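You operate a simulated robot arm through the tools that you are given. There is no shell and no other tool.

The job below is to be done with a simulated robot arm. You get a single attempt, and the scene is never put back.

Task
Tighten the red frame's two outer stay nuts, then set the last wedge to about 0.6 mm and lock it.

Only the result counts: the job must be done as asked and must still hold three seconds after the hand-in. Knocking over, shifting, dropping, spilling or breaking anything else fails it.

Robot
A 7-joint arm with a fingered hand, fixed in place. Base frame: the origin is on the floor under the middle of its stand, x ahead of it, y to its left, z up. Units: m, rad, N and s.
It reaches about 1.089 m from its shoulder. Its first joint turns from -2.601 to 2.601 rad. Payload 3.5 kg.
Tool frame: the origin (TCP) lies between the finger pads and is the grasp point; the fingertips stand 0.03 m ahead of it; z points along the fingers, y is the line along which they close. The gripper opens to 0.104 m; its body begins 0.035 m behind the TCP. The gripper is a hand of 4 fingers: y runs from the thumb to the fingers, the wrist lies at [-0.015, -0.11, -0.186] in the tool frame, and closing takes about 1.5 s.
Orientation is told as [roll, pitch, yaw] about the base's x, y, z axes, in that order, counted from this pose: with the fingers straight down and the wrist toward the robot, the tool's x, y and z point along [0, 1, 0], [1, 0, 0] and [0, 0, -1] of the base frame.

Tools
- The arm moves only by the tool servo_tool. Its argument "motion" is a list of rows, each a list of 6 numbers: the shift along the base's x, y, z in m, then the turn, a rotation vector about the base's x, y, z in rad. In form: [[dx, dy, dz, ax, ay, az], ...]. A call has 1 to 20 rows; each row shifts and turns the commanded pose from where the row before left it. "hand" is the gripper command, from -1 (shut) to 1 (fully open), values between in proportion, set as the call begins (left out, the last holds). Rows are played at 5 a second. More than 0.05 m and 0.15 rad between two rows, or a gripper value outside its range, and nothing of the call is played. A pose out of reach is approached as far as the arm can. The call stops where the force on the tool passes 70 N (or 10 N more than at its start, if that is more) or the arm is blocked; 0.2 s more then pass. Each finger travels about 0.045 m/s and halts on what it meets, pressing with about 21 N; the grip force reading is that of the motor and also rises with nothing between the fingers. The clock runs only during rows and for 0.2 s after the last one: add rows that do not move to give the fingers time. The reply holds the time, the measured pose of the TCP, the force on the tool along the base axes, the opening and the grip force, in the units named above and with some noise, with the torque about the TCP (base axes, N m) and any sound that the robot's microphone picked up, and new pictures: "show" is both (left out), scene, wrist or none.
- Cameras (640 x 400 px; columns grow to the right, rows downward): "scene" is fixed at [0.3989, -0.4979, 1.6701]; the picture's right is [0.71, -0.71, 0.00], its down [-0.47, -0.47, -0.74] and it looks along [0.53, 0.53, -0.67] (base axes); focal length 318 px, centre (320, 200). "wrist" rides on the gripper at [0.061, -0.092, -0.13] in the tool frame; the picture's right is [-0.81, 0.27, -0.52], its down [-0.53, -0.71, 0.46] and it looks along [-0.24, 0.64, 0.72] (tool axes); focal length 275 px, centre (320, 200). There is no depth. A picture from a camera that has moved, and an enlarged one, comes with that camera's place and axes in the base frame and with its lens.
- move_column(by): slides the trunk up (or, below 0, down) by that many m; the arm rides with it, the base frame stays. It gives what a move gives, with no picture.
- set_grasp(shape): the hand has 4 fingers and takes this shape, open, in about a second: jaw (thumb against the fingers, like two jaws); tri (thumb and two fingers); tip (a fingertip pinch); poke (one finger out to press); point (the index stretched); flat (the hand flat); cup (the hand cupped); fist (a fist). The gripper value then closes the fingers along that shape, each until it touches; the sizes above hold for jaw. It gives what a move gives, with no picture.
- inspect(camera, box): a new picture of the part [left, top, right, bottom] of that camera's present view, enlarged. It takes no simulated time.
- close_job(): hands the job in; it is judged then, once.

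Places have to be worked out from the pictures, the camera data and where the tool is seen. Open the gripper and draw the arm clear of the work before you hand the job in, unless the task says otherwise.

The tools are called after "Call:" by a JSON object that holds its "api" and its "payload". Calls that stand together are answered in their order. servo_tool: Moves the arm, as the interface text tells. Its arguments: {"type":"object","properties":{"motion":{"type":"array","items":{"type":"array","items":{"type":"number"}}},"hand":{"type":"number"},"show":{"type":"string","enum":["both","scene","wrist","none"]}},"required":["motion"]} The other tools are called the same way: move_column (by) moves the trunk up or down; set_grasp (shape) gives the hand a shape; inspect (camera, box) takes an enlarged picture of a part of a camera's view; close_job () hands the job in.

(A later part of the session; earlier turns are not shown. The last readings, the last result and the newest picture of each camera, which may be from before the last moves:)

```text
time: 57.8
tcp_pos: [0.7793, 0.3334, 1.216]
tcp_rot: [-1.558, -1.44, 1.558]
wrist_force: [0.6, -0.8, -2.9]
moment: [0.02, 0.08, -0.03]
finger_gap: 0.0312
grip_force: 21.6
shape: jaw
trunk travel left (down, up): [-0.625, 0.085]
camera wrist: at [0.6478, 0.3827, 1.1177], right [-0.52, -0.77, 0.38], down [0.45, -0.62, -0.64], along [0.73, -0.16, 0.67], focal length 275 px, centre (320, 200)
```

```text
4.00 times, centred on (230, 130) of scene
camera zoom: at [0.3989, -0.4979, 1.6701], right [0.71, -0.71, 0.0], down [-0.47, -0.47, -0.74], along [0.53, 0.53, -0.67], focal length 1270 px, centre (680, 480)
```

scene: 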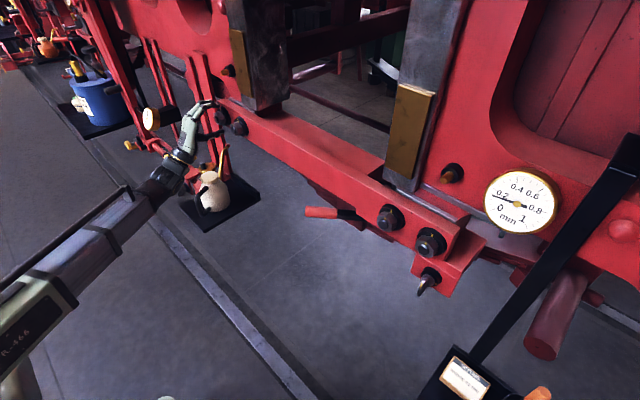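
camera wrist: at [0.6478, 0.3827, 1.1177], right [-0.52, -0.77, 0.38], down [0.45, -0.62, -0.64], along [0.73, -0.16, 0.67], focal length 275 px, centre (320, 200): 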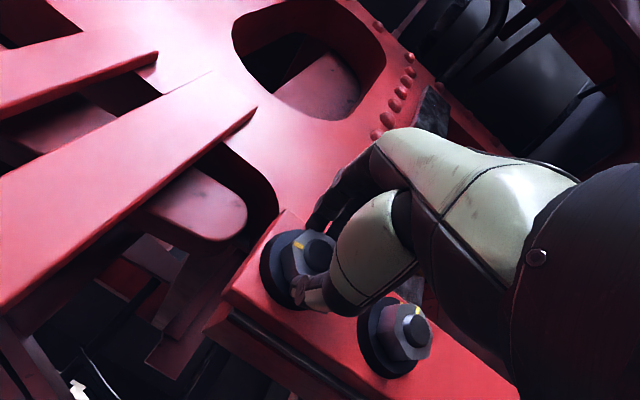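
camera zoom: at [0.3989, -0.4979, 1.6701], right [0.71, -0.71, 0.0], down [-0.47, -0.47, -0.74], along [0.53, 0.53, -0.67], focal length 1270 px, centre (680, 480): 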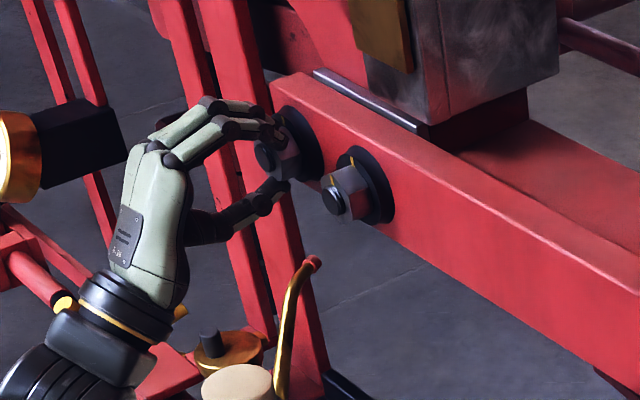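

Good grip. Turning clockwise 0.56 rad steadily.

Call:
{"api": "servo_tool", "payload": {"motion": [[0, 0, 0, 0.07, 0, 0], [0, 0, 0, 0.07, 0, 0], [0, 0, 0, 0.07, 0, 0], [0, 0, 0, 0.07, 0, 0], [0, 0, 0, 0.07, 0, 0], [0, 0, 0, 0.07, 0, 0], [0, 0, 0, 0.07, 0, 0], [0, 0, 0, 0.07, 0, 0], [0, 0, 0, 0, 0, 0]], "show": "wrist"}}

Call:
{"api": "inspect", "payload": {"camera": "wrist", "box": [220, 180, 380, 340]}}

Call:
{"api": "inspect", "payload": {"camera": "scene", "box": [180, 80, 280, 180]}}

```text
time: 59.8
tcp_pos: [0.777, 0.3327, 1.2151]
tcp_rot: [1.57, -1.141, -1.569]
wrist_force: [0.1, 2.5, 5.5]
moment: [-0.06, -0.15, 0.02]
finger_gap: 0.0311
grip_force: 21.2
shape: jaw
trunk travel left (down, up): [-0.625, 0.085]
camera wrist: at [0.6479, 0.4268, 1.1578], right [-0.52, -0.85, -0.09], down [0.45, -0.19, -0.87], along [0.72, -0.49, 0.48], focal length 275 px, centre (320, 200)
```

wrist: 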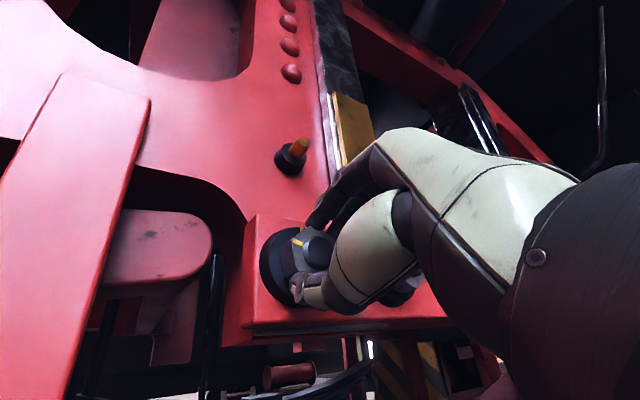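

```text
2.50 times, centred on (300, 260) of wrist
camera zoom: at [0.6479, 0.4268, 1.1578], right [-0.52, -0.85, -0.09], down [0.45, -0.19, -0.87], along [0.72, -0.49, 0.48], focal length 688 px, centre (370, 50)
```

zoom: 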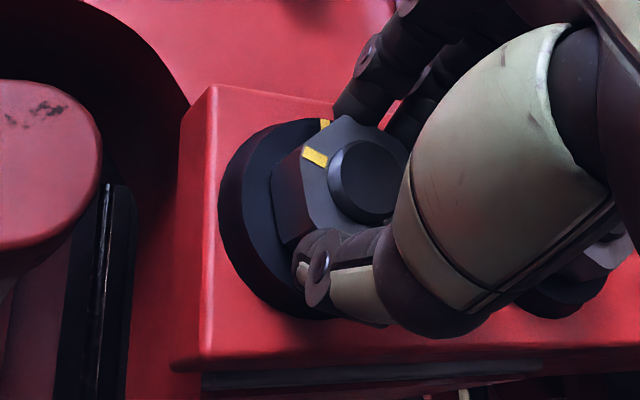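

```text
4.00 times, centred on (230, 130) of scene
camera zoom: at [0.3989, -0.4979, 1.6701], right [0.71, -0.71, 0.0], down [-0.47, -0.47, -0.74], along [0.53, 0.53, -0.67], focal length 1270 px, centre (680, 480)
```

zoom: 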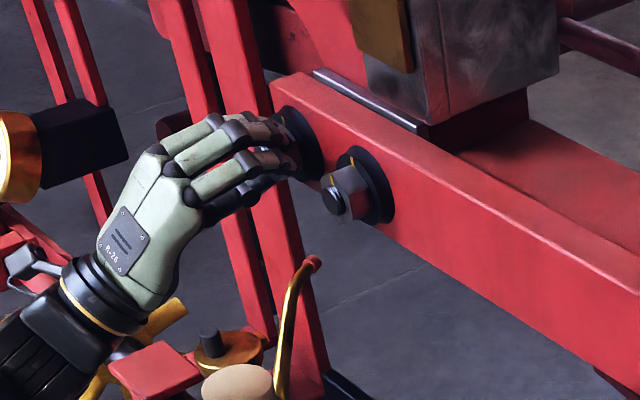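

The nut follows the hand well. Turning another 0.5 rad.

Call:
{"api": "servo_tool", "payload": {"motion": [[0, 0, 0, 0.07, 0, 0], [0, 0, 0, 0.07, 0, 0], [0, 0, 0, 0.07, 0, 0], [0, 0, 0, 0.07, 0, 0], [0, 0, 0, 0.07, 0, 0], [0, 0, 0, 0.07, 0, 0], [0, 0, 0, 0.07, 0, 0], [0, 0, 0, 0, 0, 0]], "show": "wrist"}}

Call:
{"api": "inspect", "payload": {"camera": "wrist", "box": [220, 180, 380, 340]}}

Call:
{"api": "inspect", "payload": {"camera": "scene", "box": [180, 80, 280, 180]}}

```text
time: 61.6
tcp_pos: [0.7781, 0.3324, 1.2147]
tcp_rot: [1.572, -0.653, -1.571]
wrist_force: [2.4, 0.8, 6.6]
moment: [-0.03, -0.18, 0.0]
finger_gap: 0.031
grip_force: 21.0
shape: jaw
trunk travel left (down, up): [-0.625, 0.085]
camera wrist: at [0.6476, 0.4428, 1.2087], right [-0.52, -0.71, -0.48], down [0.45, 0.24, -0.86], along [0.72, -0.66, 0.2], focal length 275 px, centre (320, 200)
```

wrist: 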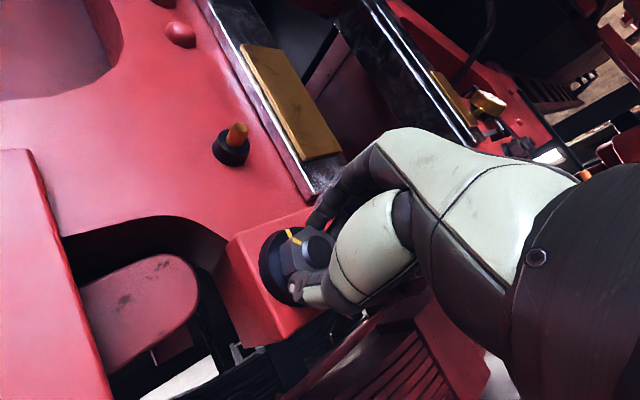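

```text
2.50 times, centred on (300, 260) of wrist
camera zoom: at [0.6476, 0.4428, 1.2087], right [-0.52, -0.71, -0.48], down [0.45, 0.24, -0.86], along [0.72, -0.66, 0.2], focal length 688 px, centre (370, 50)
```

zoom: 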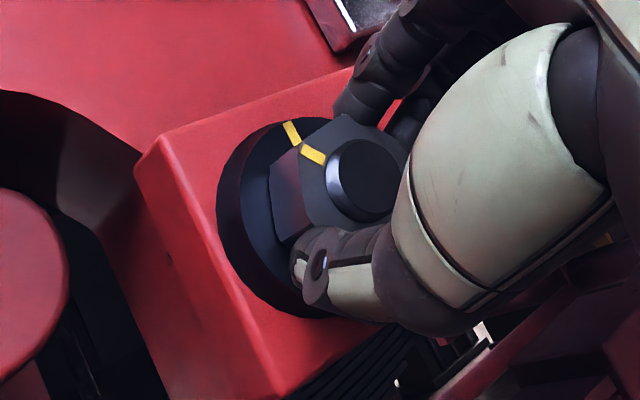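

```text
4.00 times, centred on (230, 130) of scene
camera zoom: at [0.3989, -0.4979, 1.6701], right [0.71, -0.71, 0.0], down [-0.47, -0.47, -0.74], along [0.53, 0.53, -0.67], focal length 1270 px, centre (680, 480)
```

zoom: 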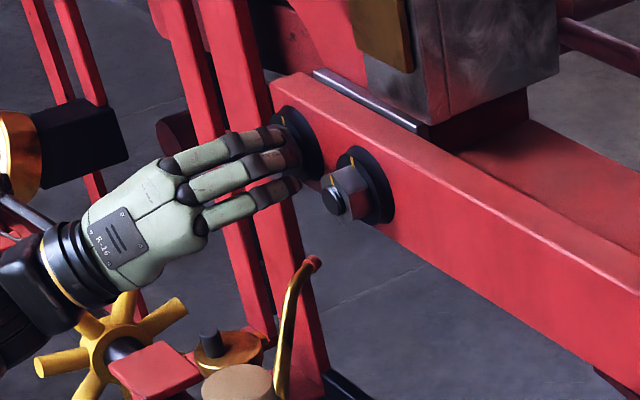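

Both marks are now visible together: about 36° to go with little torque so far. I'll open, swing the wrist back 60° around the nut, and regrip.

Call:
{"api": "servo_tool", "payload": {"motion": [[0, 0, 0, 0, 0, 0], [0, 0, 0, 0, 0, 0], [0, 0, 0, 0, 0, 0], [0, 0, 0, 0, 0, 0], [0, 0.001, 0, -0.1496, 0, 0], [0, 0, 0, -0.1496, 0, 0], [0, 0, 0, -0.1496, 0, 0], [0, 0, 0, -0.1496, 0, 0], [0, 0, 0, -0.1496, 0, 0], [0, 0, 0, -0.1496, 0, 0], [0, 0, 0, -0.1496, 0, 0], [0, 0, 0, 0, 0, 0]], "hand": 0.35, "show": "wrist"}}

Call:
{"api": "inspect", "payload": {"camera": "wrist", "box": [220, 180, 380, 340]}}

Call:
{"api": "inspect", "payload": {"camera": "scene", "box": [180, 80, 280, 180]}}

```text
time: 64.2
tcp_pos: [0.7789, 0.3332, 1.2149]
tcp_rot: [-1.561, -1.441, 1.564]
wrist_force: [0.3, -0.2, 0.6]
moment: [0.01, -0.01, 0.01]
finger_gap: 0.0699
grip_force: 0.1
shape: jaw
trunk travel left (down, up): [-0.625, 0.085]
camera wrist: at [0.6479, 0.3836, 1.1162], right [-0.52, -0.77, 0.38], down [0.45, -0.62, -0.64], along [0.73, -0.16, 0.67], focal length 275 px, centre (320, 200)
```

wrist: 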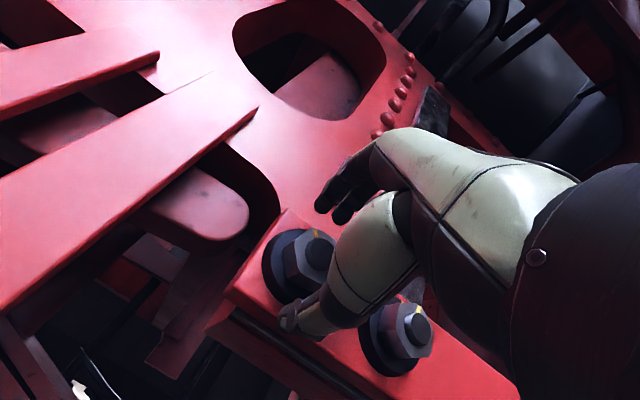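

```text
2.50 times, centred on (300, 260) of wrist
camera zoom: at [0.6479, 0.3836, 1.1162], right [-0.52, -0.77, 0.38], down [0.45, -0.62, -0.64], along [0.73, -0.16, 0.67], focal length 688 px, centre (370, 50)
```

zoom: 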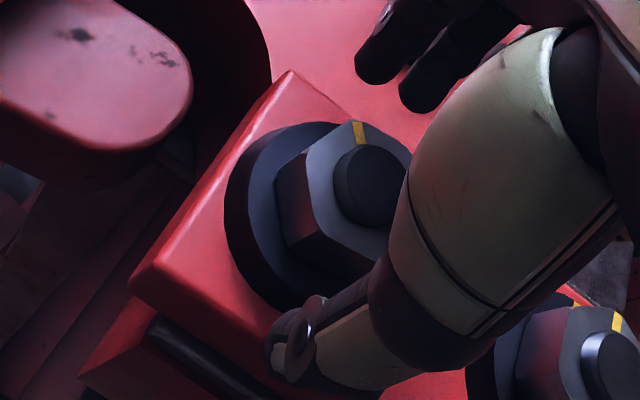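

```text
4.00 times, centred on (230, 130) of scene
camera zoom: at [0.3989, -0.4979, 1.6701], right [0.71, -0.71, 0.0], down [-0.47, -0.47, -0.74], along [0.53, 0.53, -0.67], focal length 1270 px, centre (680, 480)
```

zoom: 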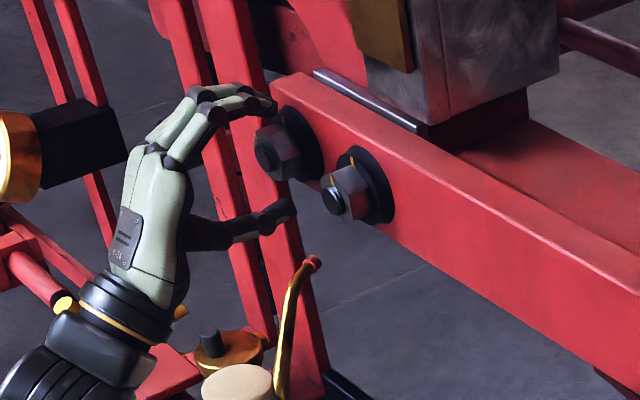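

The hex sits square to the fingers again, mark now ~36° from vertical. Regripping.

Call:
{"api": "servo_tool", "payload": {"motion": [[0, 0, 0, 0, 0, 0], [0, 0, 0, 0, 0, 0], [0, 0, 0, 0, 0, 0], [0, 0, 0, 0, 0, 0], [0, 0, 0, 0, 0, 0], [0, 0, 0, 0, 0, 0], [0, 0, 0, 0.06, 0, 0], [0, 0, 0, 0.06, 0, 0], [0, 0, 0, 0.06, 0, 0], [0, 0, 0, 0.06, 0, 0], [0, 0, 0, 0.06, 0, 0], [0, 0, 0, 0, 0, 0]], "hand": -1, "show": "wrist"}}

Call:
{"api": "inspect", "payload": {"camera": "wrist", "box": [220, 180, 380, 340]}}

```text
time: 66.8
tcp_pos: [0.7781, 0.3339, 1.2139]
tcp_rot: [1.566, -1.4, -1.568]
wrist_force: [-1.2, 2.8, 1.8]
moment: [-0.08, -0.04, 0.06]
finger_gap: 0.0314
grip_force: 21.6
shape: jaw
trunk travel left (down, up): [-0.625, 0.085]
camera wrist: at [0.6481, 0.411, 1.1355], right [-0.52, -0.85, 0.13], down [0.45, -0.4, -0.79], along [0.72, -0.35, 0.59], focal length 275 px, centre (320, 200)
```

wrist: 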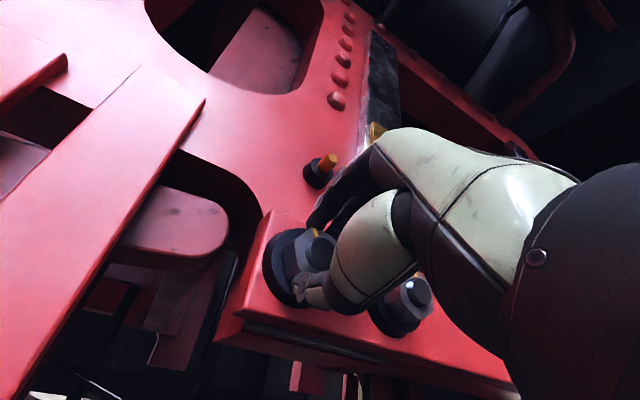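

```text
2.50 times, centred on (300, 260) of wrist
camera zoom: at [0.6481, 0.411, 1.1355], right [-0.52, -0.85, 0.13], down [0.45, -0.4, -0.79], along [0.72, -0.35, 0.59], focal length 688 px, centre (370, 50)
```

zoom: 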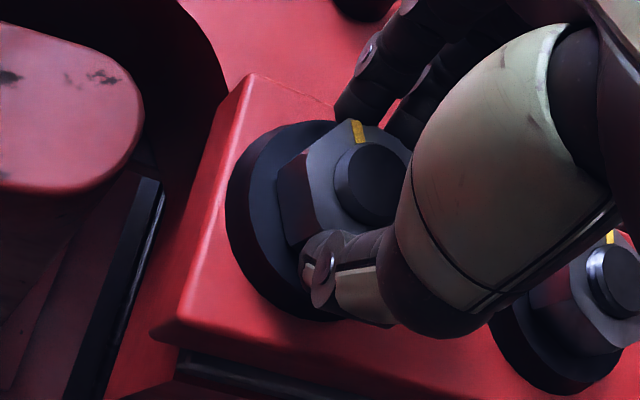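

Nut following with modest torque. Continuing 0.4 rad.

Call:
{"api": "servo_tool", "payload": {"motion": [[0, 0, 0, 0.05, 0, 0], [0, 0, 0, 0.05, 0, 0], [0, 0, 0, 0.05, 0, 0], [0, 0, 0, 0.05, 0, 0], [0, 0, 0, 0.05, 0, 0], [0, 0, 0, 0.05, 0, 0], [0, 0, 0, 0.05, 0, 0], [0, 0, 0, 0.05, 0, 0], [0, 0, 0, 0, 0, 0]], "show": "wrist"}}

Call:
{"api": "inspect", "payload": {"camera": "wrist", "box": [220, 180, 380, 340]}}

```text
time: 68.8
tcp_pos: [0.7786, 0.3351, 1.2152]
tcp_rot: [1.57, -1.001, -1.569]
wrist_force: [5.9, 7.2, 7.1]
moment: [-0.27, -0.16, 0.18]
finger_gap: 0.031
grip_force: 21.0
shape: jaw
trunk travel left (down, up): [-0.625, 0.085]
camera wrist: at [0.6472, 0.4365, 1.1717], right [-0.52, -0.83, -0.21], down [0.45, -0.06, -0.89], along [0.73, -0.55, 0.41], focal length 275 px, centre (320, 200)
```

wrist: 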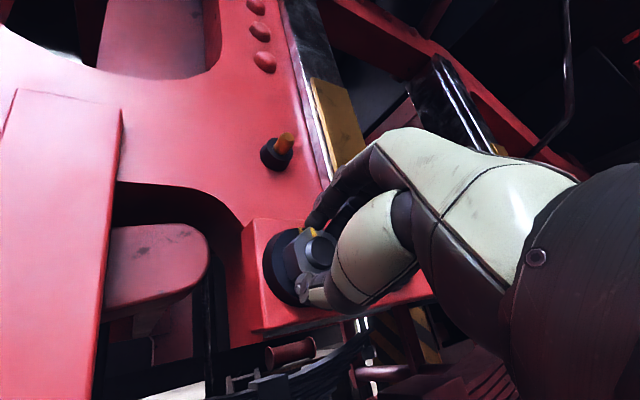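

```text
2.50 times, centred on (300, 260) of wrist
camera zoom: at [0.6472, 0.4365, 1.1717], right [-0.52, -0.83, -0.21], down [0.45, -0.06, -0.89], along [0.73, -0.55, 0.41], focal length 688 px, centre (370, 50)
```

zoom: 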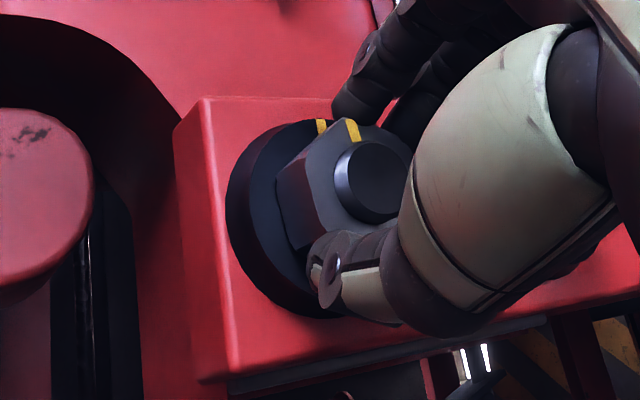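

Estimated alignment reached; torque 0.27 Nm and rising. I'll add 0.12 rad more to snug it, then release and check.

Call:
{"api": "servo_tool", "payload": {"motion": [[0, 0, 0, 0.04, 0, 0], [0, 0, 0, 0.04, 0, 0], [0, 0, 0, 0.04, 0, 0], [0, 0, 0, 0, 0, 0]], "show": "wrist"}}

Call:
{"api": "inspect", "payload": {"camera": "wrist", "box": [220, 180, 380, 340]}}

```text
time: 69.8
tcp_pos: [0.7779, 0.335, 1.2139]
tcp_rot: [1.569, -0.88, -1.569]
wrist_force: [4.4, 5.8, 6.7]
moment: [-0.23, -0.17, 0.1]
finger_gap: 0.0303
grip_force: 20.8
shape: jaw
trunk travel left (down, up): [-0.625, 0.085]
camera wrist: at [0.6471, 0.4406, 1.1836], right [-0.52, -0.8, -0.3], down [0.45, 0.04, -0.89], along [0.73, -0.6, 0.34], focal length 275 px, centre (320, 200)
```

wrist: 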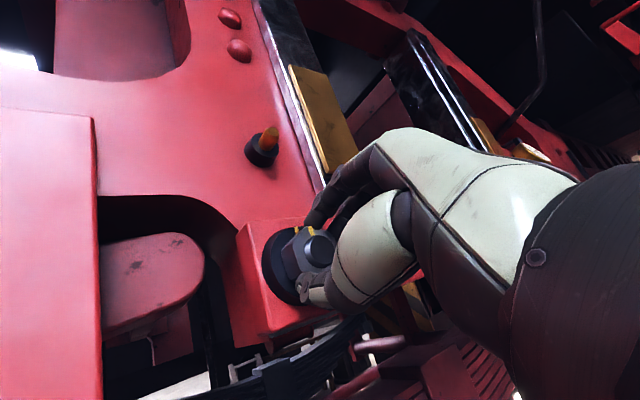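

```text
2.50 times, centred on (300, 260) of wrist
camera zoom: at [0.6471, 0.4406, 1.1836], right [-0.52, -0.8, -0.3], down [0.45, 0.04, -0.89], along [0.73, -0.6, 0.34], focal length 688 px, centre (370, 50)
```

zoom: 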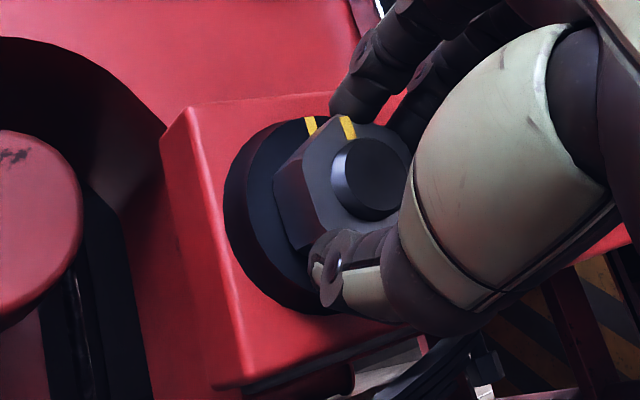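

The mark on the nut appears collinear with the washer mark. Releasing and backing off to check.

Call:
{"api": "servo_tool", "payload": {"motion": [[0, 0, 0, 0, 0, 0], [0, 0, 0, 0, 0, 0], [0, 0, 0, 0, 0, 0], [0, 0, 0, 0, 0, 0], [-0.03, 0, 0, 0, 0, 0], [-0.05, 0, 0, 0, 0, 0], [-0.05, 0, 0, 0, 0, 0], [0, 0, 0, 0, 0, 0]], "hand": 0.35, "show": "both"}}

Call:
{"api": "inspect", "payload": {"camera": "wrist", "box": [220, 220, 300, 300]}}

Call:
{"api": "inspect", "payload": {"camera": "scene", "box": [205, 95, 255, 145]}}

```text
time: 71.6
tcp_pos: [0.6471, 0.3331, 1.2131]
tcp_rot: [1.57, -0.88, -1.568]
wrist_force: [0.6, 0.7, 0.4]
moment: [0.0, 0.01, 0.01]
finger_gap: 0.0697
grip_force: 0.0
shape: jaw
trunk travel left (down, up): [-0.625, 0.085]
camera wrist: at [0.5169, 0.4393, 1.1823], right [-0.52, -0.8, -0.3], down [0.45, 0.04, -0.89], along [0.73, -0.6, 0.34], focal length 275 px, centre (320, 200)
```

scene: 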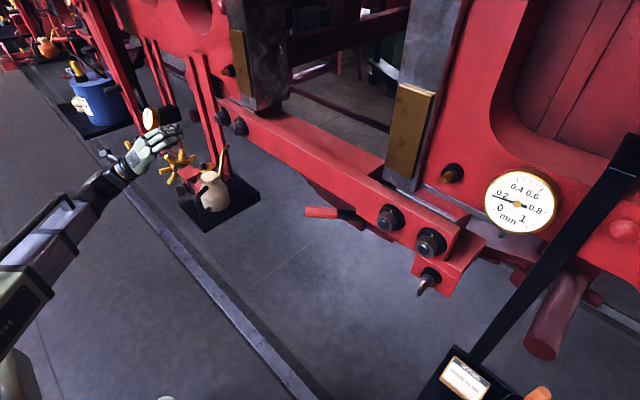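
wrist: 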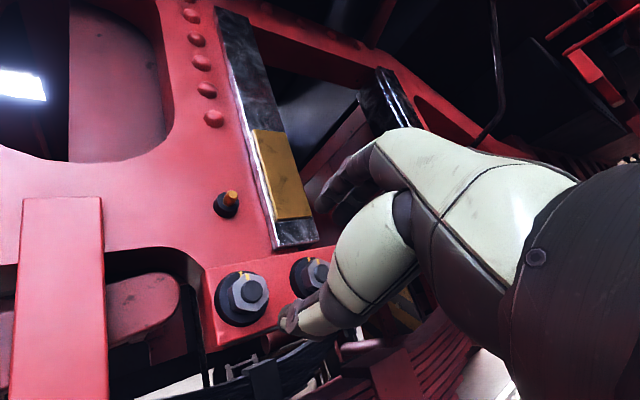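

```text
5.00 times, centred on (260, 260) of wrist
camera zoom: at [0.5169, 0.4393, 1.1823], right [-0.52, -0.8, -0.3], down [0.45, 0.04, -0.89], along [0.73, -0.6, 0.34], focal length 1376 px, centre (620, -100)
```

zoom: 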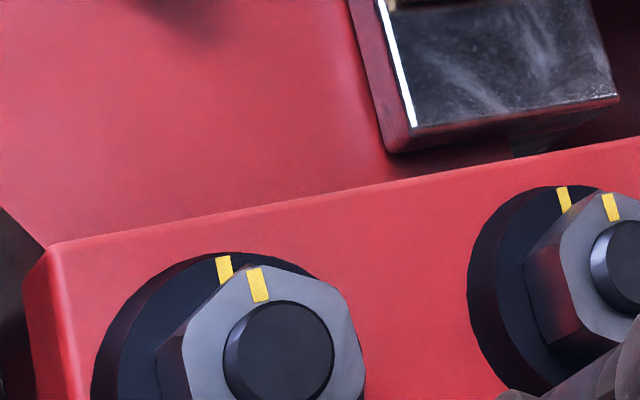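

```text
8.00 times, centred on (230, 120) of scene
camera zoom: at [0.3989, -0.4979, 1.6701], right [0.71, -0.71, 0.0], down [-0.47, -0.47, -0.74], along [0.53, 0.53, -0.67], focal length 2541 px, centre (1040, 840)
```

zoom: 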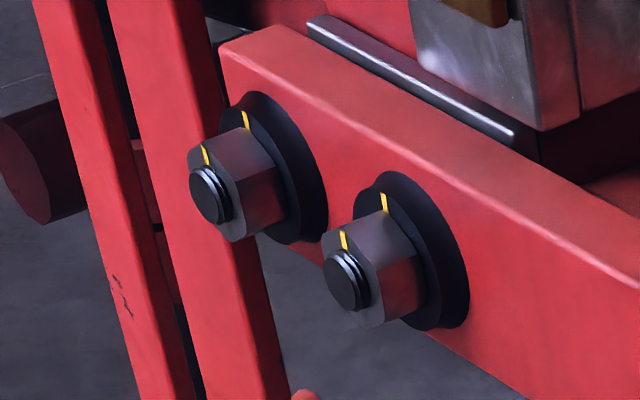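

Left outer marks look aligned. Zooming more closely to quantify against the inner nut.

Call:
{"api": "inspect", "payload": {"camera": "wrist", "box": [210, 260, 275, 330]}}

Call:
{"api": "inspect", "payload": {"camera": "wrist", "box": [280, 245, 345, 315]}}

```text
5.71 times, centred on (242, 295) of wrist
camera zoom: at [0.5169, 0.4393, 1.1823], right [-0.52, -0.8, -0.3], down [0.45, 0.04, -0.89], along [0.73, -0.6, 0.34], focal length 1573 px, centre (763, -343)
```

zoom: 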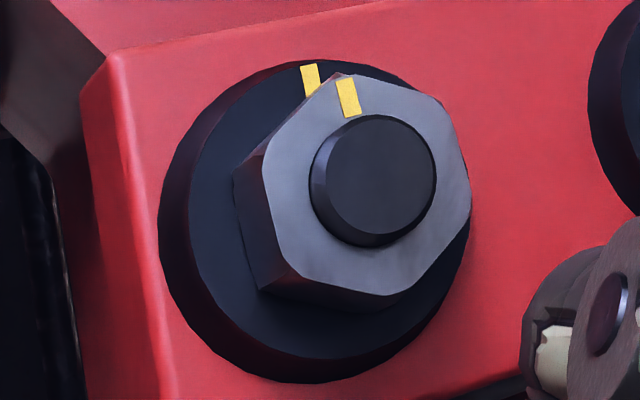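

```text
5.71 times, centred on (312, 280) of wrist
camera zoom: at [0.5169, 0.4393, 1.1823], right [-0.52, -0.8, -0.3], down [0.45, 0.04, -0.89], along [0.73, -0.6, 0.34], focal length 1573 px, centre (363, -257)
```

zoom: 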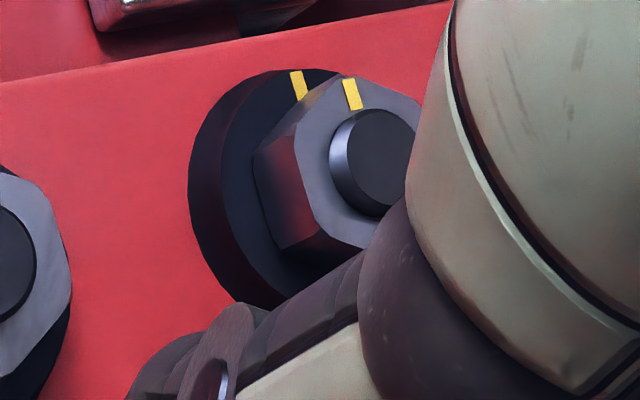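

Left outer nut is aligned (≈0°). Both stay nuts are done. Next the wedge lever: I'll rotate the wrist level, lift slightly and move across to the centre in front of the red lever handle.

Call:
{"api": "servo_tool", "payload": {"motion": [[0, 0, 0.008, -0.138, 0, 0], [0, 0, 0.008, -0.138, 0, 0], [0, 0, 0.008, -0.138, 0, 0], [0, 0, 0.008, -0.138, 0, 0], [0, 0, 0.008, -0.138, 0, 0], [0, -0.04, 0, 0, 0, 0], [0, -0.042, 0, 0, 0, 0], [0, -0.042, 0, 0, 0, 0], [0, -0.042, 0, 0, 0, 0], [0, 0, 0, 0, 0, 0]], "show": "scene"}}

```text
time: 73.8
tcp_pos: [0.6521, 0.1717, 1.2567]
tcp_rot: [-0.227, -1.568, 0.227]
wrist_force: [-0.2, -0.1, 0.9]
moment: [-0.02, -0.01, 0.02]
finger_gap: 0.0698
grip_force: 0.0
shape: jaw
trunk travel left (down, up): [-0.625, 0.085]
```

scene: 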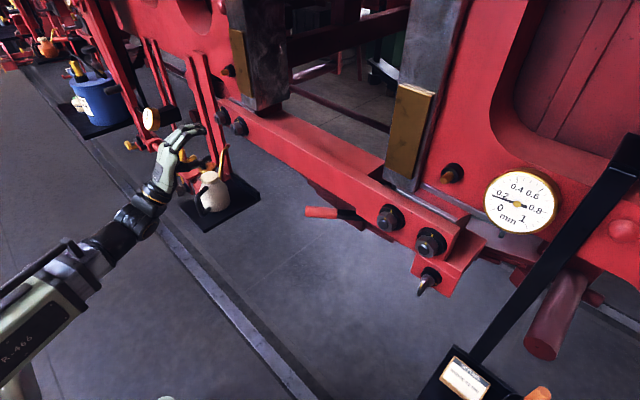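

All reachable. Continuing right toward the lever handle.

Call:
{"api": "servo_tool", "payload": {"motion": [[0, -0.042, 0, 0, 0, 0], [0, -0.042, 0, 0, 0, 0], [0, -0.042, 0, 0, 0, 0], [0, -0.042, 0, 0, 0, 0], [0, -0.042, 0, 0, 0, 0], [0, -0.042, 0, 0, 0, 0], [0, 0, 0, 0, 0, 0]], "show": "both"}}

Call:
{"api": "inspect", "payload": {"camera": "wrist", "box": [0, 200, 320, 400]}}

```text
time: 75.4
tcp_pos: [0.64, 0.0723, 1.2719]
tcp_rot: [0.963, -1.55, -0.989]
wrist_force: [0.7, 0.7, -0.6]
moment: [0.0, 0.01, 0.0]
finger_gap: 0.0698
grip_force: 0.0
shape: jaw
out of reach, approached as far as the arm can: row 2, 3, 4, 5, 6
trunk travel left (down, up): [-0.625, 0.085]
camera wrist: at [0.5098, 0.139, 1.1842], right [-0.53, -0.8, 0.27], down [0.43, -0.53, -0.73], along [0.73, -0.27, 0.63], focal length 275 px, centre (320, 200)
```

scene: 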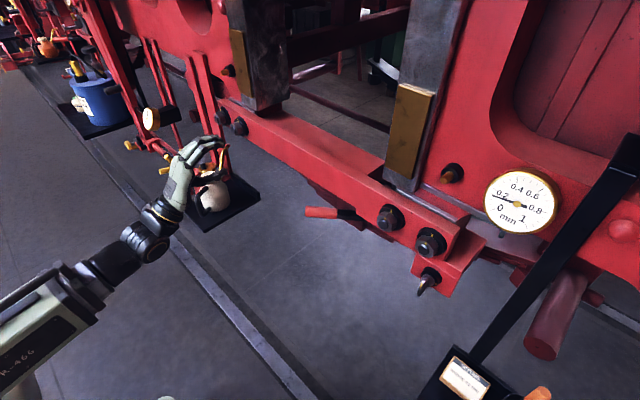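
wrist: 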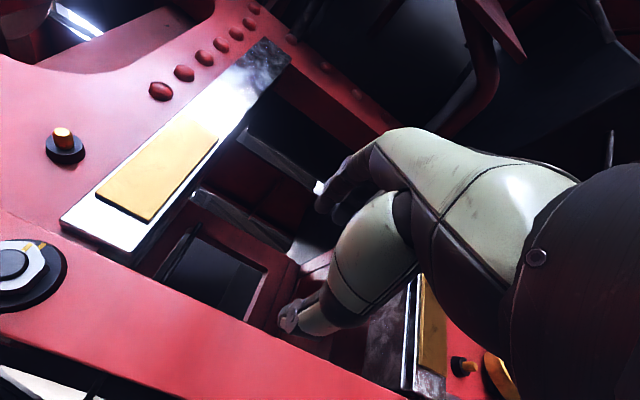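

```text
2.00 times, centred on (160, 300) of wrist
camera zoom: at [0.5098, 0.139, 1.1842], right [-0.53, -0.8, 0.27], down [0.43, -0.53, -0.73], along [0.73, -0.27, 0.63], focal length 551 px, centre (640, 0)
```

zoom: 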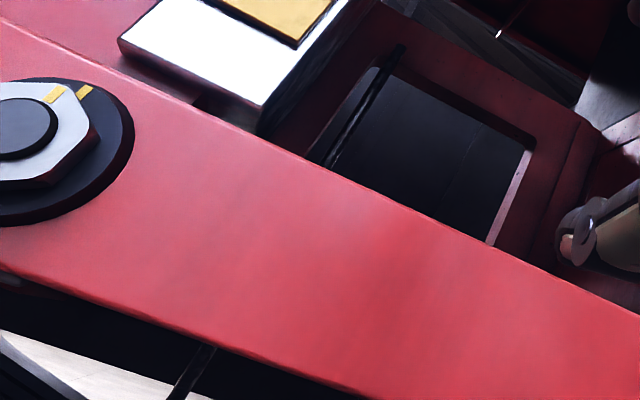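

The fully level hand can't pass the centre line, but the pitched posture could. I'll tilt the fingers down to 45° and then continue to the right toward the lever.

Call:
{"api": "servo_tool", "payload": {"motion": [[0, 0, 0.005, 0, 0.13, 0], [0, 0, 0.005, 0, 0.13, 0], [0, 0, 0.005, 0, 0.13, 0], [0, 0, 0.005, 0, 0.13, 0], [0, 0, 0.005, 0, 0.13, 0], [0, 0, 0.005, 0, 0.12, 0], [0, 0, 0, 0, 0, 0]], "show": "none"}}

```text
time: 77.0
tcp_pos: [0.6543, 0.0626, 1.2976]
tcp_rot: [0.007, -0.99, -0.065]
wrist_force: [-0.1, 0.9, -0.4]
moment: [-0.01, -0.03, -0.02]
finger_gap: 0.0698
grip_force: 0.0
shape: jaw
out of reach, approached as far as the arm can: row 1, 2, 3, 4, 5
trunk travel left (down, up): [-0.625, 0.085]
```

Recovering; I'll finish the pitch, zero the yaw, and shift right.

Call:
{"api": "servo_tool", "payload": {"motion": [[0, -0.02, 0.005, 0, 0.09, 0.03], [0, -0.03, 0.005, 0, 0.1, 0.03], [0, -0.04, 0, 0, 0, 0], [0, -0.04, 0, 0, 0, 0], [0, -0.02, 0, 0, 0, 0], [0, 0, 0, 0, 0, 0]], "show": "both"}}

Call:
{"api": "inspect", "payload": {"camera": "wrist", "box": [100, 200, 420, 400]}}

```text
time: 78.4
tcp_pos: [0.6547, -0.0873, 1.3037]
tcp_rot: [0.001, -0.801, 0.002]
wrist_force: [0.6, 0.1, 0.4]
moment: [-0.02, -0.02, 0.04]
finger_gap: 0.07
grip_force: 0.0
shape: jaw
trunk travel left (down, up): [-0.625, 0.085]
camera wrist: at [0.4967, -0.0262, 1.3299], right [-0.18, -0.81, 0.56], down [-0.17, -0.53, -0.83], along [0.97, -0.24, -0.04], focal length 275 px, centre (320, 200)
```

scene: 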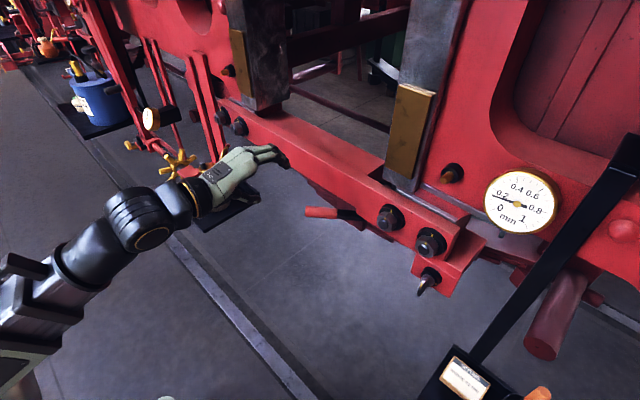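
wrist: 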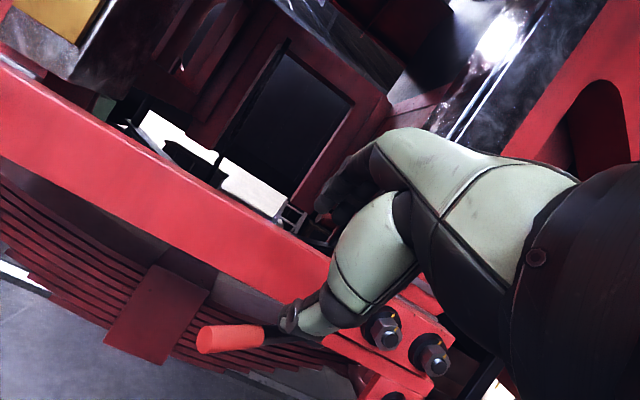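

```text
2.00 times, centred on (260, 300) of wrist
camera zoom: at [0.4967, -0.0262, 1.3299], right [-0.18, -0.81, 0.56], down [-0.17, -0.53, -0.83], along [0.97, -0.24, -0.04], focal length 551 px, centre (440, 0)
```

zoom: 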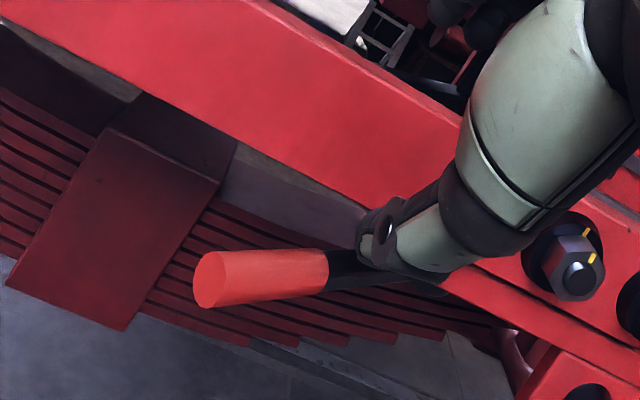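

I've located the lever: pivot near (0.888, -0.248), red grip from (0.816, -0.138) to (0.773, -0.074), z≈1.13. I'll move to x≈0.70 in front of it, then level the hand there (further out, so it should be within reach).

Call:
{"api": "servo_tool", "payload": {"motion": [[0.025, -0.004, -0.02, 0, 0, 0], [0.025, -0.004, -0.02, 0, 0, 0], [0, 0, 0, 0, -0.13, 0], [0, 0, 0, 0, -0.13, 0], [0, 0, 0, 0, -0.13, 0], [0, 0, 0, 0, -0.13, 0], [0, 0, 0, 0, -0.13, 0], [0, 0, 0, 0, -0.12, 0], [0, 0, 0, 0, 0, 0]], "show": "both"}}

```text
time: 80.4
tcp_pos: [0.7026, -0.096, 1.2668]
tcp_rot: [-2.214, -1.568, 2.214]
wrist_force: [-1.4, 0.5, 0.0]
moment: [-0.01, -0.02, -0.03]
finger_gap: 0.0698
grip_force: 0.1
shape: jaw
trunk travel left (down, up): [-0.625, 0.085]
camera wrist: at [0.5736, -0.0354, 1.1753], right [-0.52, -0.81, 0.28], down [0.46, -0.53, -0.71], along [0.72, -0.24, 0.65], focal length 275 px, centre (320, 200)
```

scene: 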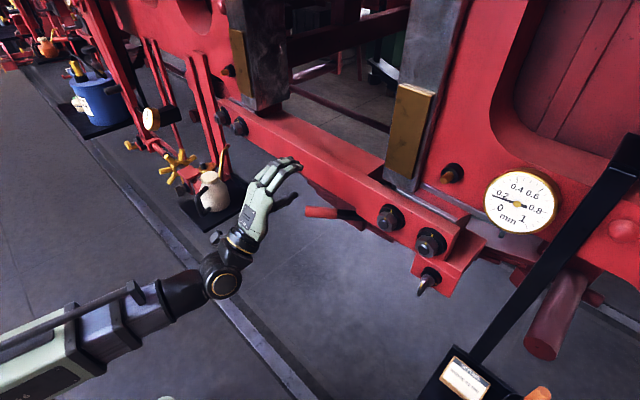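
wrist: 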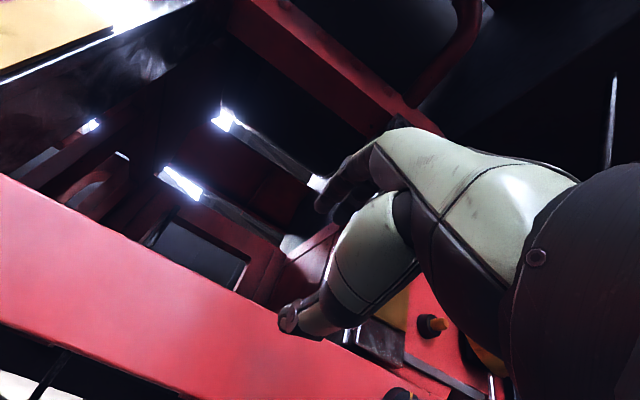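

Level pose reached. Lowering to the handle's height while staying clear of its tip.

Call:
{"api": "servo_tool", "payload": {"motion": [[0, 0, -0.034, 0, 0, 0], [0, 0, -0.034, 0, 0, 0], [0, 0, -0.034, 0, 0, 0], [0, 0, -0.034, 0, 0, 0], [0, 0, 0, 0, 0, 0]], "show": "both"}}

Call:
{"api": "inspect", "payload": {"camera": "scene", "box": [230, 150, 400, 270]}}

Call:
{"api": "inspect", "payload": {"camera": "wrist", "box": [160, 160, 400, 360]}}

```text
time: 81.6
tcp_pos: [0.7024, -0.1068, 1.1326]
tcp_rot: [-1.245, -1.563, 1.256]
wrist_force: [0.3, -0.1, -0.4]
moment: [0.01, -0.01, -0.03]
finger_gap: 0.0699
grip_force: 0.0
shape: jaw
out of reach, approached as far as the arm can: row 3, 4
trunk travel left (down, up): [-0.625, 0.085]
camera wrist: at [0.5705, -0.0482, 1.0424], right [-0.51, -0.81, 0.28], down [0.46, -0.53, -0.71], along [0.73, -0.23, 0.64], focal length 275 px, centre (320, 200)
```

scene: 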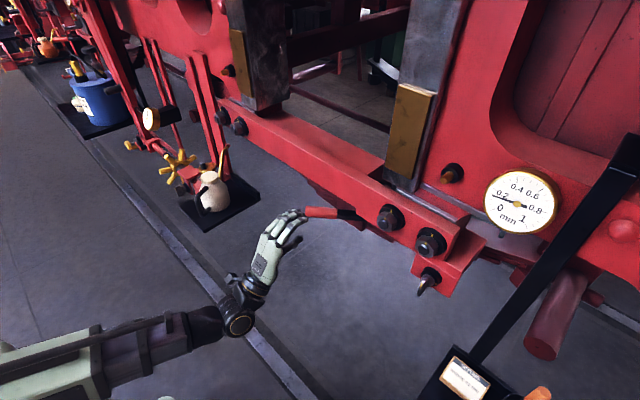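
wrist: 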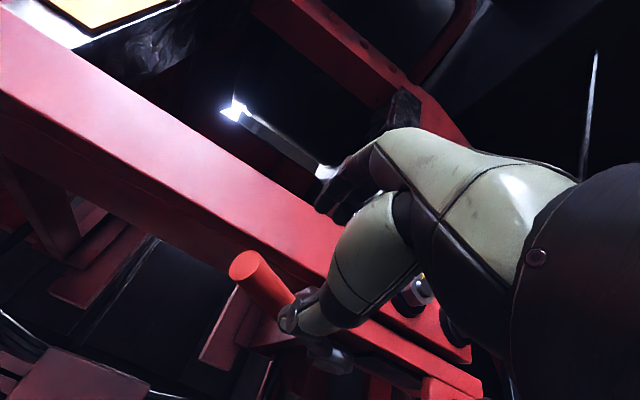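

```text
3.33 times, centred on (315, 210) of scene
camera zoom: at [0.3989, -0.4979, 1.6701], right [0.71, -0.71, 0.0], down [-0.47, -0.47, -0.74], along [0.53, 0.53, -0.67], focal length 1059 px, centre (337, 167)
```

zoom: 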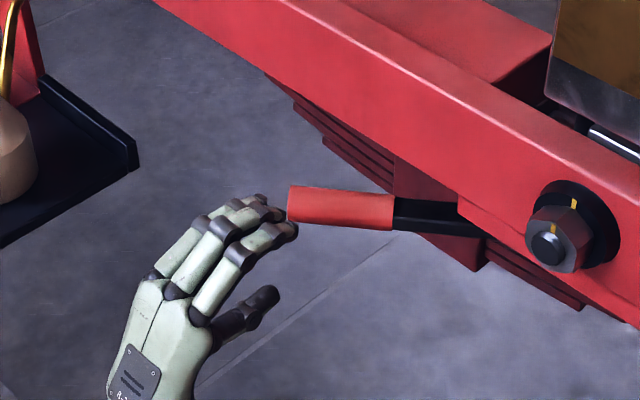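

```text
2.00 times, centred on (280, 260) of wrist
camera zoom: at [0.5705, -0.0482, 1.0424], right [-0.51, -0.81, 0.28], down [0.46, -0.53, -0.71], along [0.73, -0.23, 0.64], focal length 551 px, centre (400, 80)
```

zoom: 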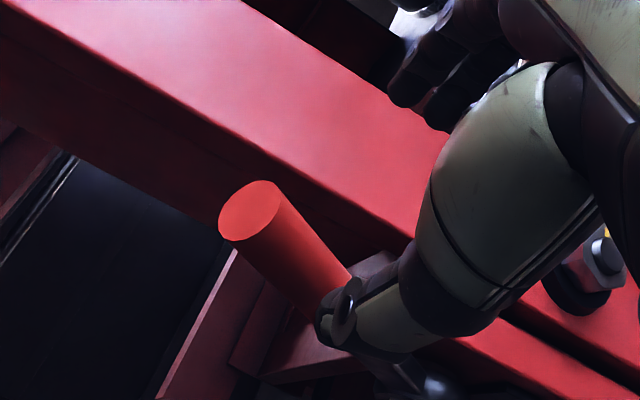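

The hand is at the right height with the handle's tip just ahead-left. Advancing +x so the handle passes between thumb (below) and fingers (above).

Call:
{"api": "servo_tool", "payload": {"motion": [[0.02, 0.002, -0.001, 0, 0, 0], [0.02, 0.002, -0.001, 0, 0, 0], [0.02, 0.002, -0.001, 0, 0, 0], [0.015, 0, 0, 0, 0, 0], [0, 0, 0, 0, 0, 0]], "show": "both"}}

Call:
{"api": "inspect", "payload": {"camera": "scene", "box": [260, 160, 400, 270]}}

Call:
{"api": "inspect", "payload": {"camera": "wrist", "box": [160, 160, 400, 360]}}

```text
time: 82.8
tcp_pos: [0.7697, -0.1233, 1.1352]
tcp_rot: [-1.22, -1.561, 1.229]
wrist_force: [-1.3, -0.2, 0.2]
moment: [0.02, 0.01, 0.0]
finger_gap: 0.0701
grip_force: 0.1
shape: jaw
out of reach, approached as far as the arm can: row 1, 2, 3
trunk travel left (down, up): [-0.625, 0.085]
camera wrist: at [0.6389, -0.0629, 1.0442], right [-0.51, -0.81, 0.28], down [0.46, -0.53, -0.71], along [0.73, -0.23, 0.64], focal length 275 px, centre (320, 200)
```

scene: 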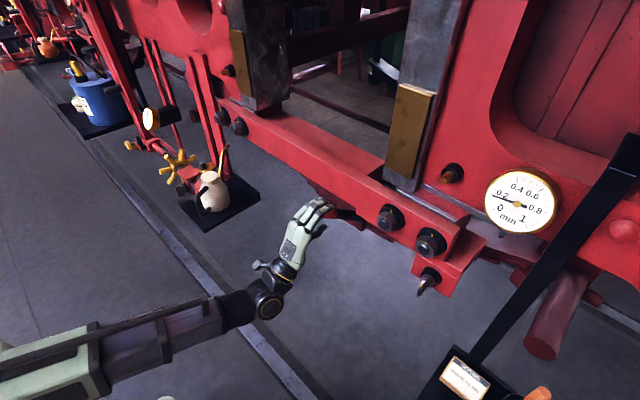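
wrist: 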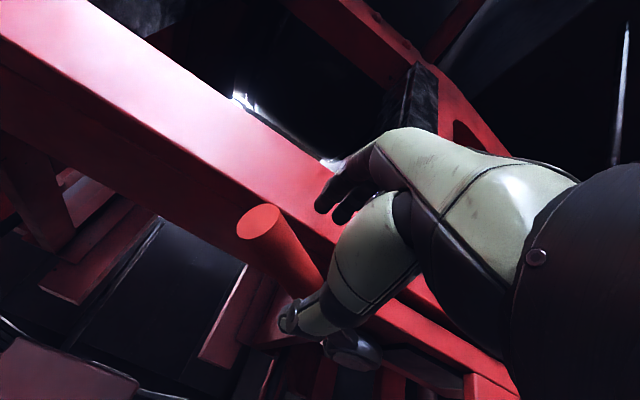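

```text
3.64 times, centred on (330, 215) of scene
camera zoom: at [0.3989, -0.4979, 1.6701], right [0.71, -0.71, 0.0], down [-0.47, -0.47, -0.74], along [0.53, 0.53, -0.67], focal length 1155 px, centre (284, 146)
```

zoom: 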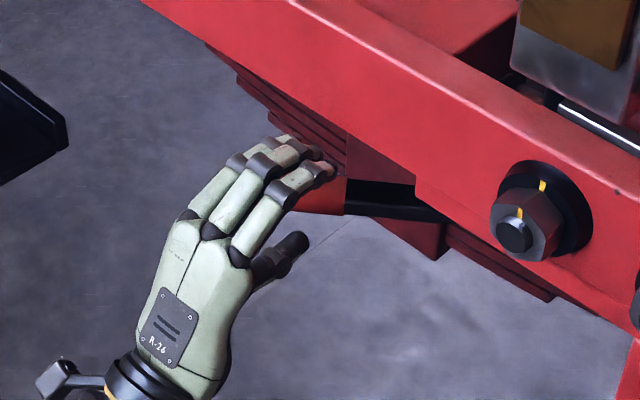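

```text
2.00 times, centred on (280, 260) of wrist
camera zoom: at [0.6389, -0.0629, 1.0442], right [-0.51, -0.81, 0.28], down [0.46, -0.53, -0.71], along [0.73, -0.23, 0.64], focal length 551 px, centre (400, 80)
```

zoom: 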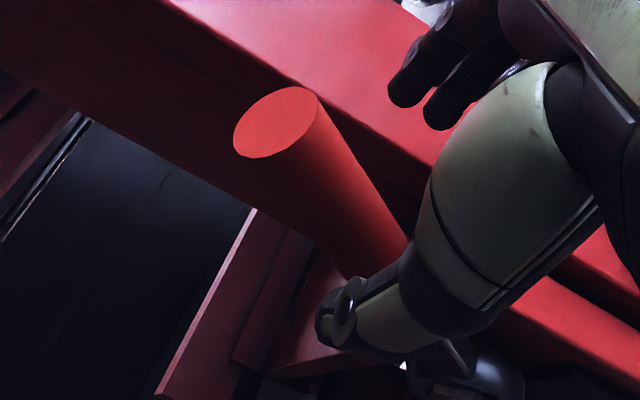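

Near a reach limit the hand drifts right (y −0.123). Lowering the trunk should fix that: I'll back out, raise to where it was comfortably reachable, then lower the trunk instead of the arm.

Call:
{"api": "servo_tool", "payload": {"motion": [[-0.035, 0, 0, 0, 0, 0], [-0.035, 0, 0, 0, 0, 0], [0, 0.005, 0.035, 0, 0, 0], [0, 0.005, 0.035, 0, 0, 0], [0, 0.01, 0.035, 0, 0, 0], [0, 0.008, 0.03, 0, 0, 0], [0, 0, 0, 0, 0, 0]], "show": "none"}}

```text
time: 84.4
tcp_pos: [0.7027, -0.0935, 1.2708]
tcp_rot: [-1.705, -1.568, 1.707]
wrist_force: [0.4, -0.7, 0.3]
moment: [-0.02, -0.03, 0.02]
finger_gap: 0.0701
grip_force: 0.0
shape: jaw
trunk travel left (down, up): [-0.625, 0.085]
```

Clear and in reach at z≈1.271. Lowering the trunk by 0.14 m to bring the hand to the handle's height.

Call:
{"api": "move_column", "payload": {"by": -0.14}}

```text
time: 86.1
tcp_pos: [0.703, -0.0937, 1.1313]
tcp_rot: [-1.841, -1.569, 1.843]
wrist_force: [0.1, -0.3, 0.5]
moment: [0.01, 0.01, 0.0]
finger_gap: 0.0698
grip_force: 0.1
shape: jaw
trunk travel left (down, up): [-0.485, 0.225]
```

Now level at (0.703, -0.094, 1.131). Advancing onto the handle.

Call:
{"api": "servo_tool", "payload": {"motion": [[0.02, -0.001, -0.001, 0, 0, 0], [0.02, -0.001, -0.001, 0, 0, 0], [0.02, -0.001, 0, 0, 0, 0], [0.015, -0.001, 0, 0, 0, 0], [0, 0, 0, 0, 0, 0]], "show": "both"}}

Call:
{"api": "inspect", "payload": {"camera": "scene", "box": [260, 160, 400, 270]}}

Call:
{"api": "inspect", "payload": {"camera": "wrist", "box": [160, 160, 400, 360]}}

```text
time: 87.3
tcp_pos: [0.7782, -0.0983, 1.1296]
tcp_rot: [-1.751, -1.57, 1.751]
wrist_force: [-0.5, -0.6, 0.1]
moment: [-0.02, 0.01, 0.0]
finger_gap: 0.0701
grip_force: 0.1
shape: jaw
trunk travel left (down, up): [-0.485, 0.225]
camera wrist: at [0.6476, -0.0371, 1.0384], right [-0.52, -0.81, 0.28], down [0.46, -0.53, -0.71], along [0.72, -0.24, 0.65], focal length 275 px, centre (320, 200)
```

scene: 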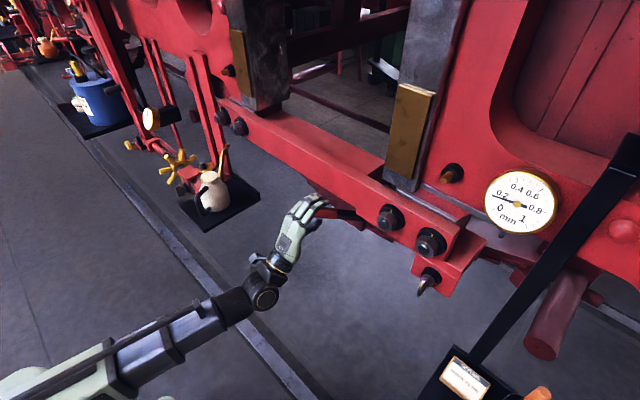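
wrist: 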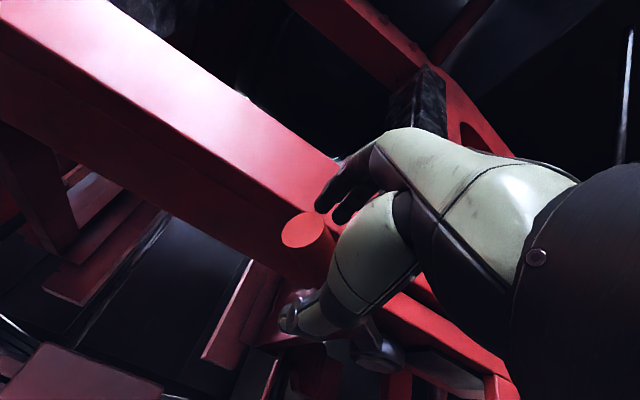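

```text
3.64 times, centred on (330, 215) of scene
camera zoom: at [0.3989, -0.4979, 1.6701], right [0.71, -0.71, 0.0], down [-0.47, -0.47, -0.74], along [0.53, 0.53, -0.67], focal length 1155 px, centre (284, 146)
```

zoom: 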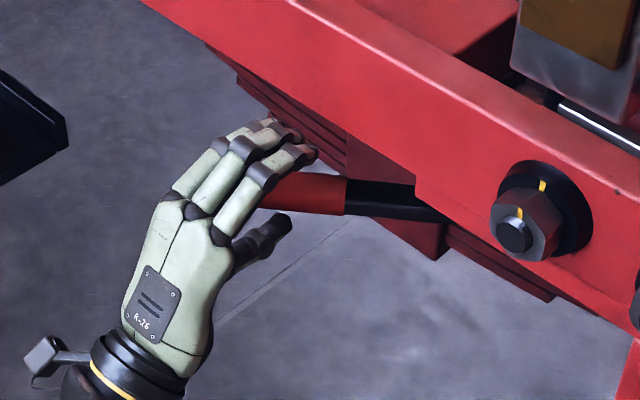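

```text
2.00 times, centred on (280, 260) of wrist
camera zoom: at [0.6476, -0.0371, 1.0384], right [-0.52, -0.81, 0.28], down [0.46, -0.53, -0.71], along [0.72, -0.24, 0.65], focal length 551 px, centre (400, 80)
```

zoom: 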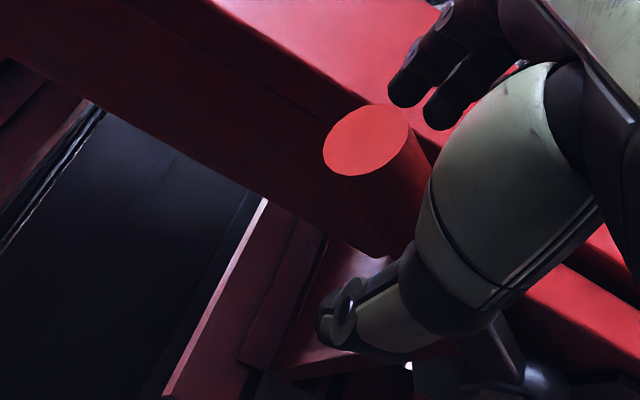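

The handle lies between thumb and fingers. Checking the gauge baseline, then closing the grip on the handle.

Call:
{"api": "inspect", "payload": {"camera": "scene", "box": [470, 160, 570, 245]}}

Call:
{"api": "servo_tool", "payload": {"motion": [[0, 0, 0, 0, 0, 0], [0, 0, 0, 0, 0, 0], [0, 0, 0, 0, 0, 0], [0, 0, 0, 0, 0, 0], [0, 0, 0, 0, 0, 0], [0, 0, 0, 0, 0, 0], [0, 0, 0, 0, 0, 0]], "hand": -1, "show": "both"}}

```text
4.71 times, centred on (520, 202) of scene
camera zoom: at [0.3989, -0.4979, 1.6701], right [0.71, -0.71, 0.0], down [-0.47, -0.47, -0.74], along [0.53, 0.53, -0.67], focal length 1495 px, centre (-621, 188)
```

zoom: 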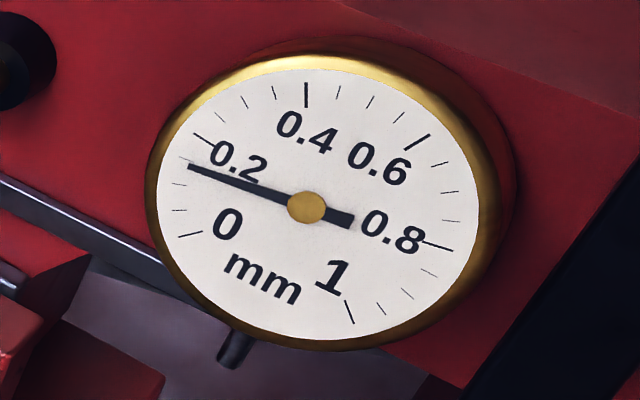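

```text
time: 88.9
tcp_pos: [0.7786, -0.0974, 1.1296]
tcp_rot: [-1.701, -1.57, 1.702]
wrist_force: [1.6, -0.5, -0.5]
moment: [-0.08, -0.08, -0.08]
finger_gap: 0.0193
grip_force: 20.9
shape: jaw
trunk travel left (down, up): [-0.485, 0.225]
camera wrist: at [0.6476, -0.0373, 1.0383], right [-0.52, -0.81, 0.28], down [0.46, -0.53, -0.71], along [0.72, -0.24, 0.65], focal length 275 px, centre (320, 200)
```

scene: 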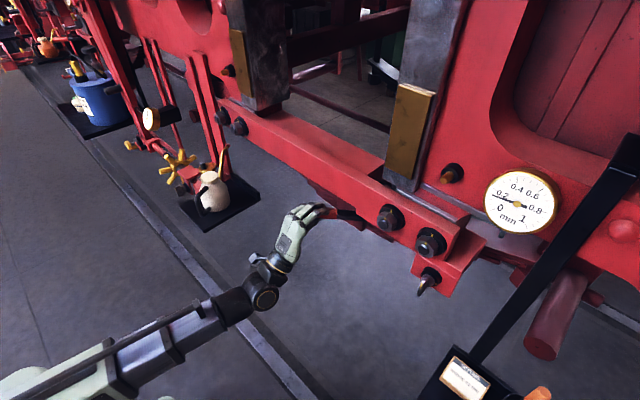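
wrist: 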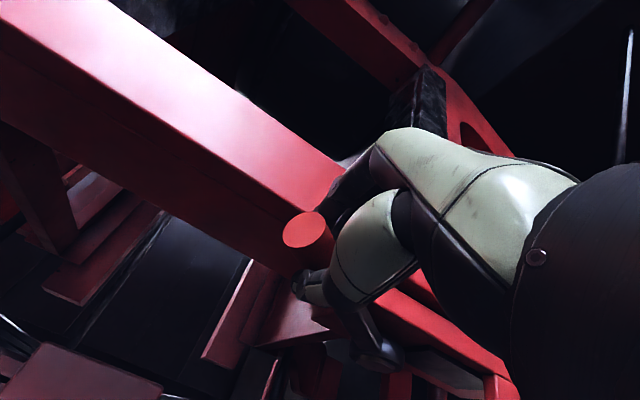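

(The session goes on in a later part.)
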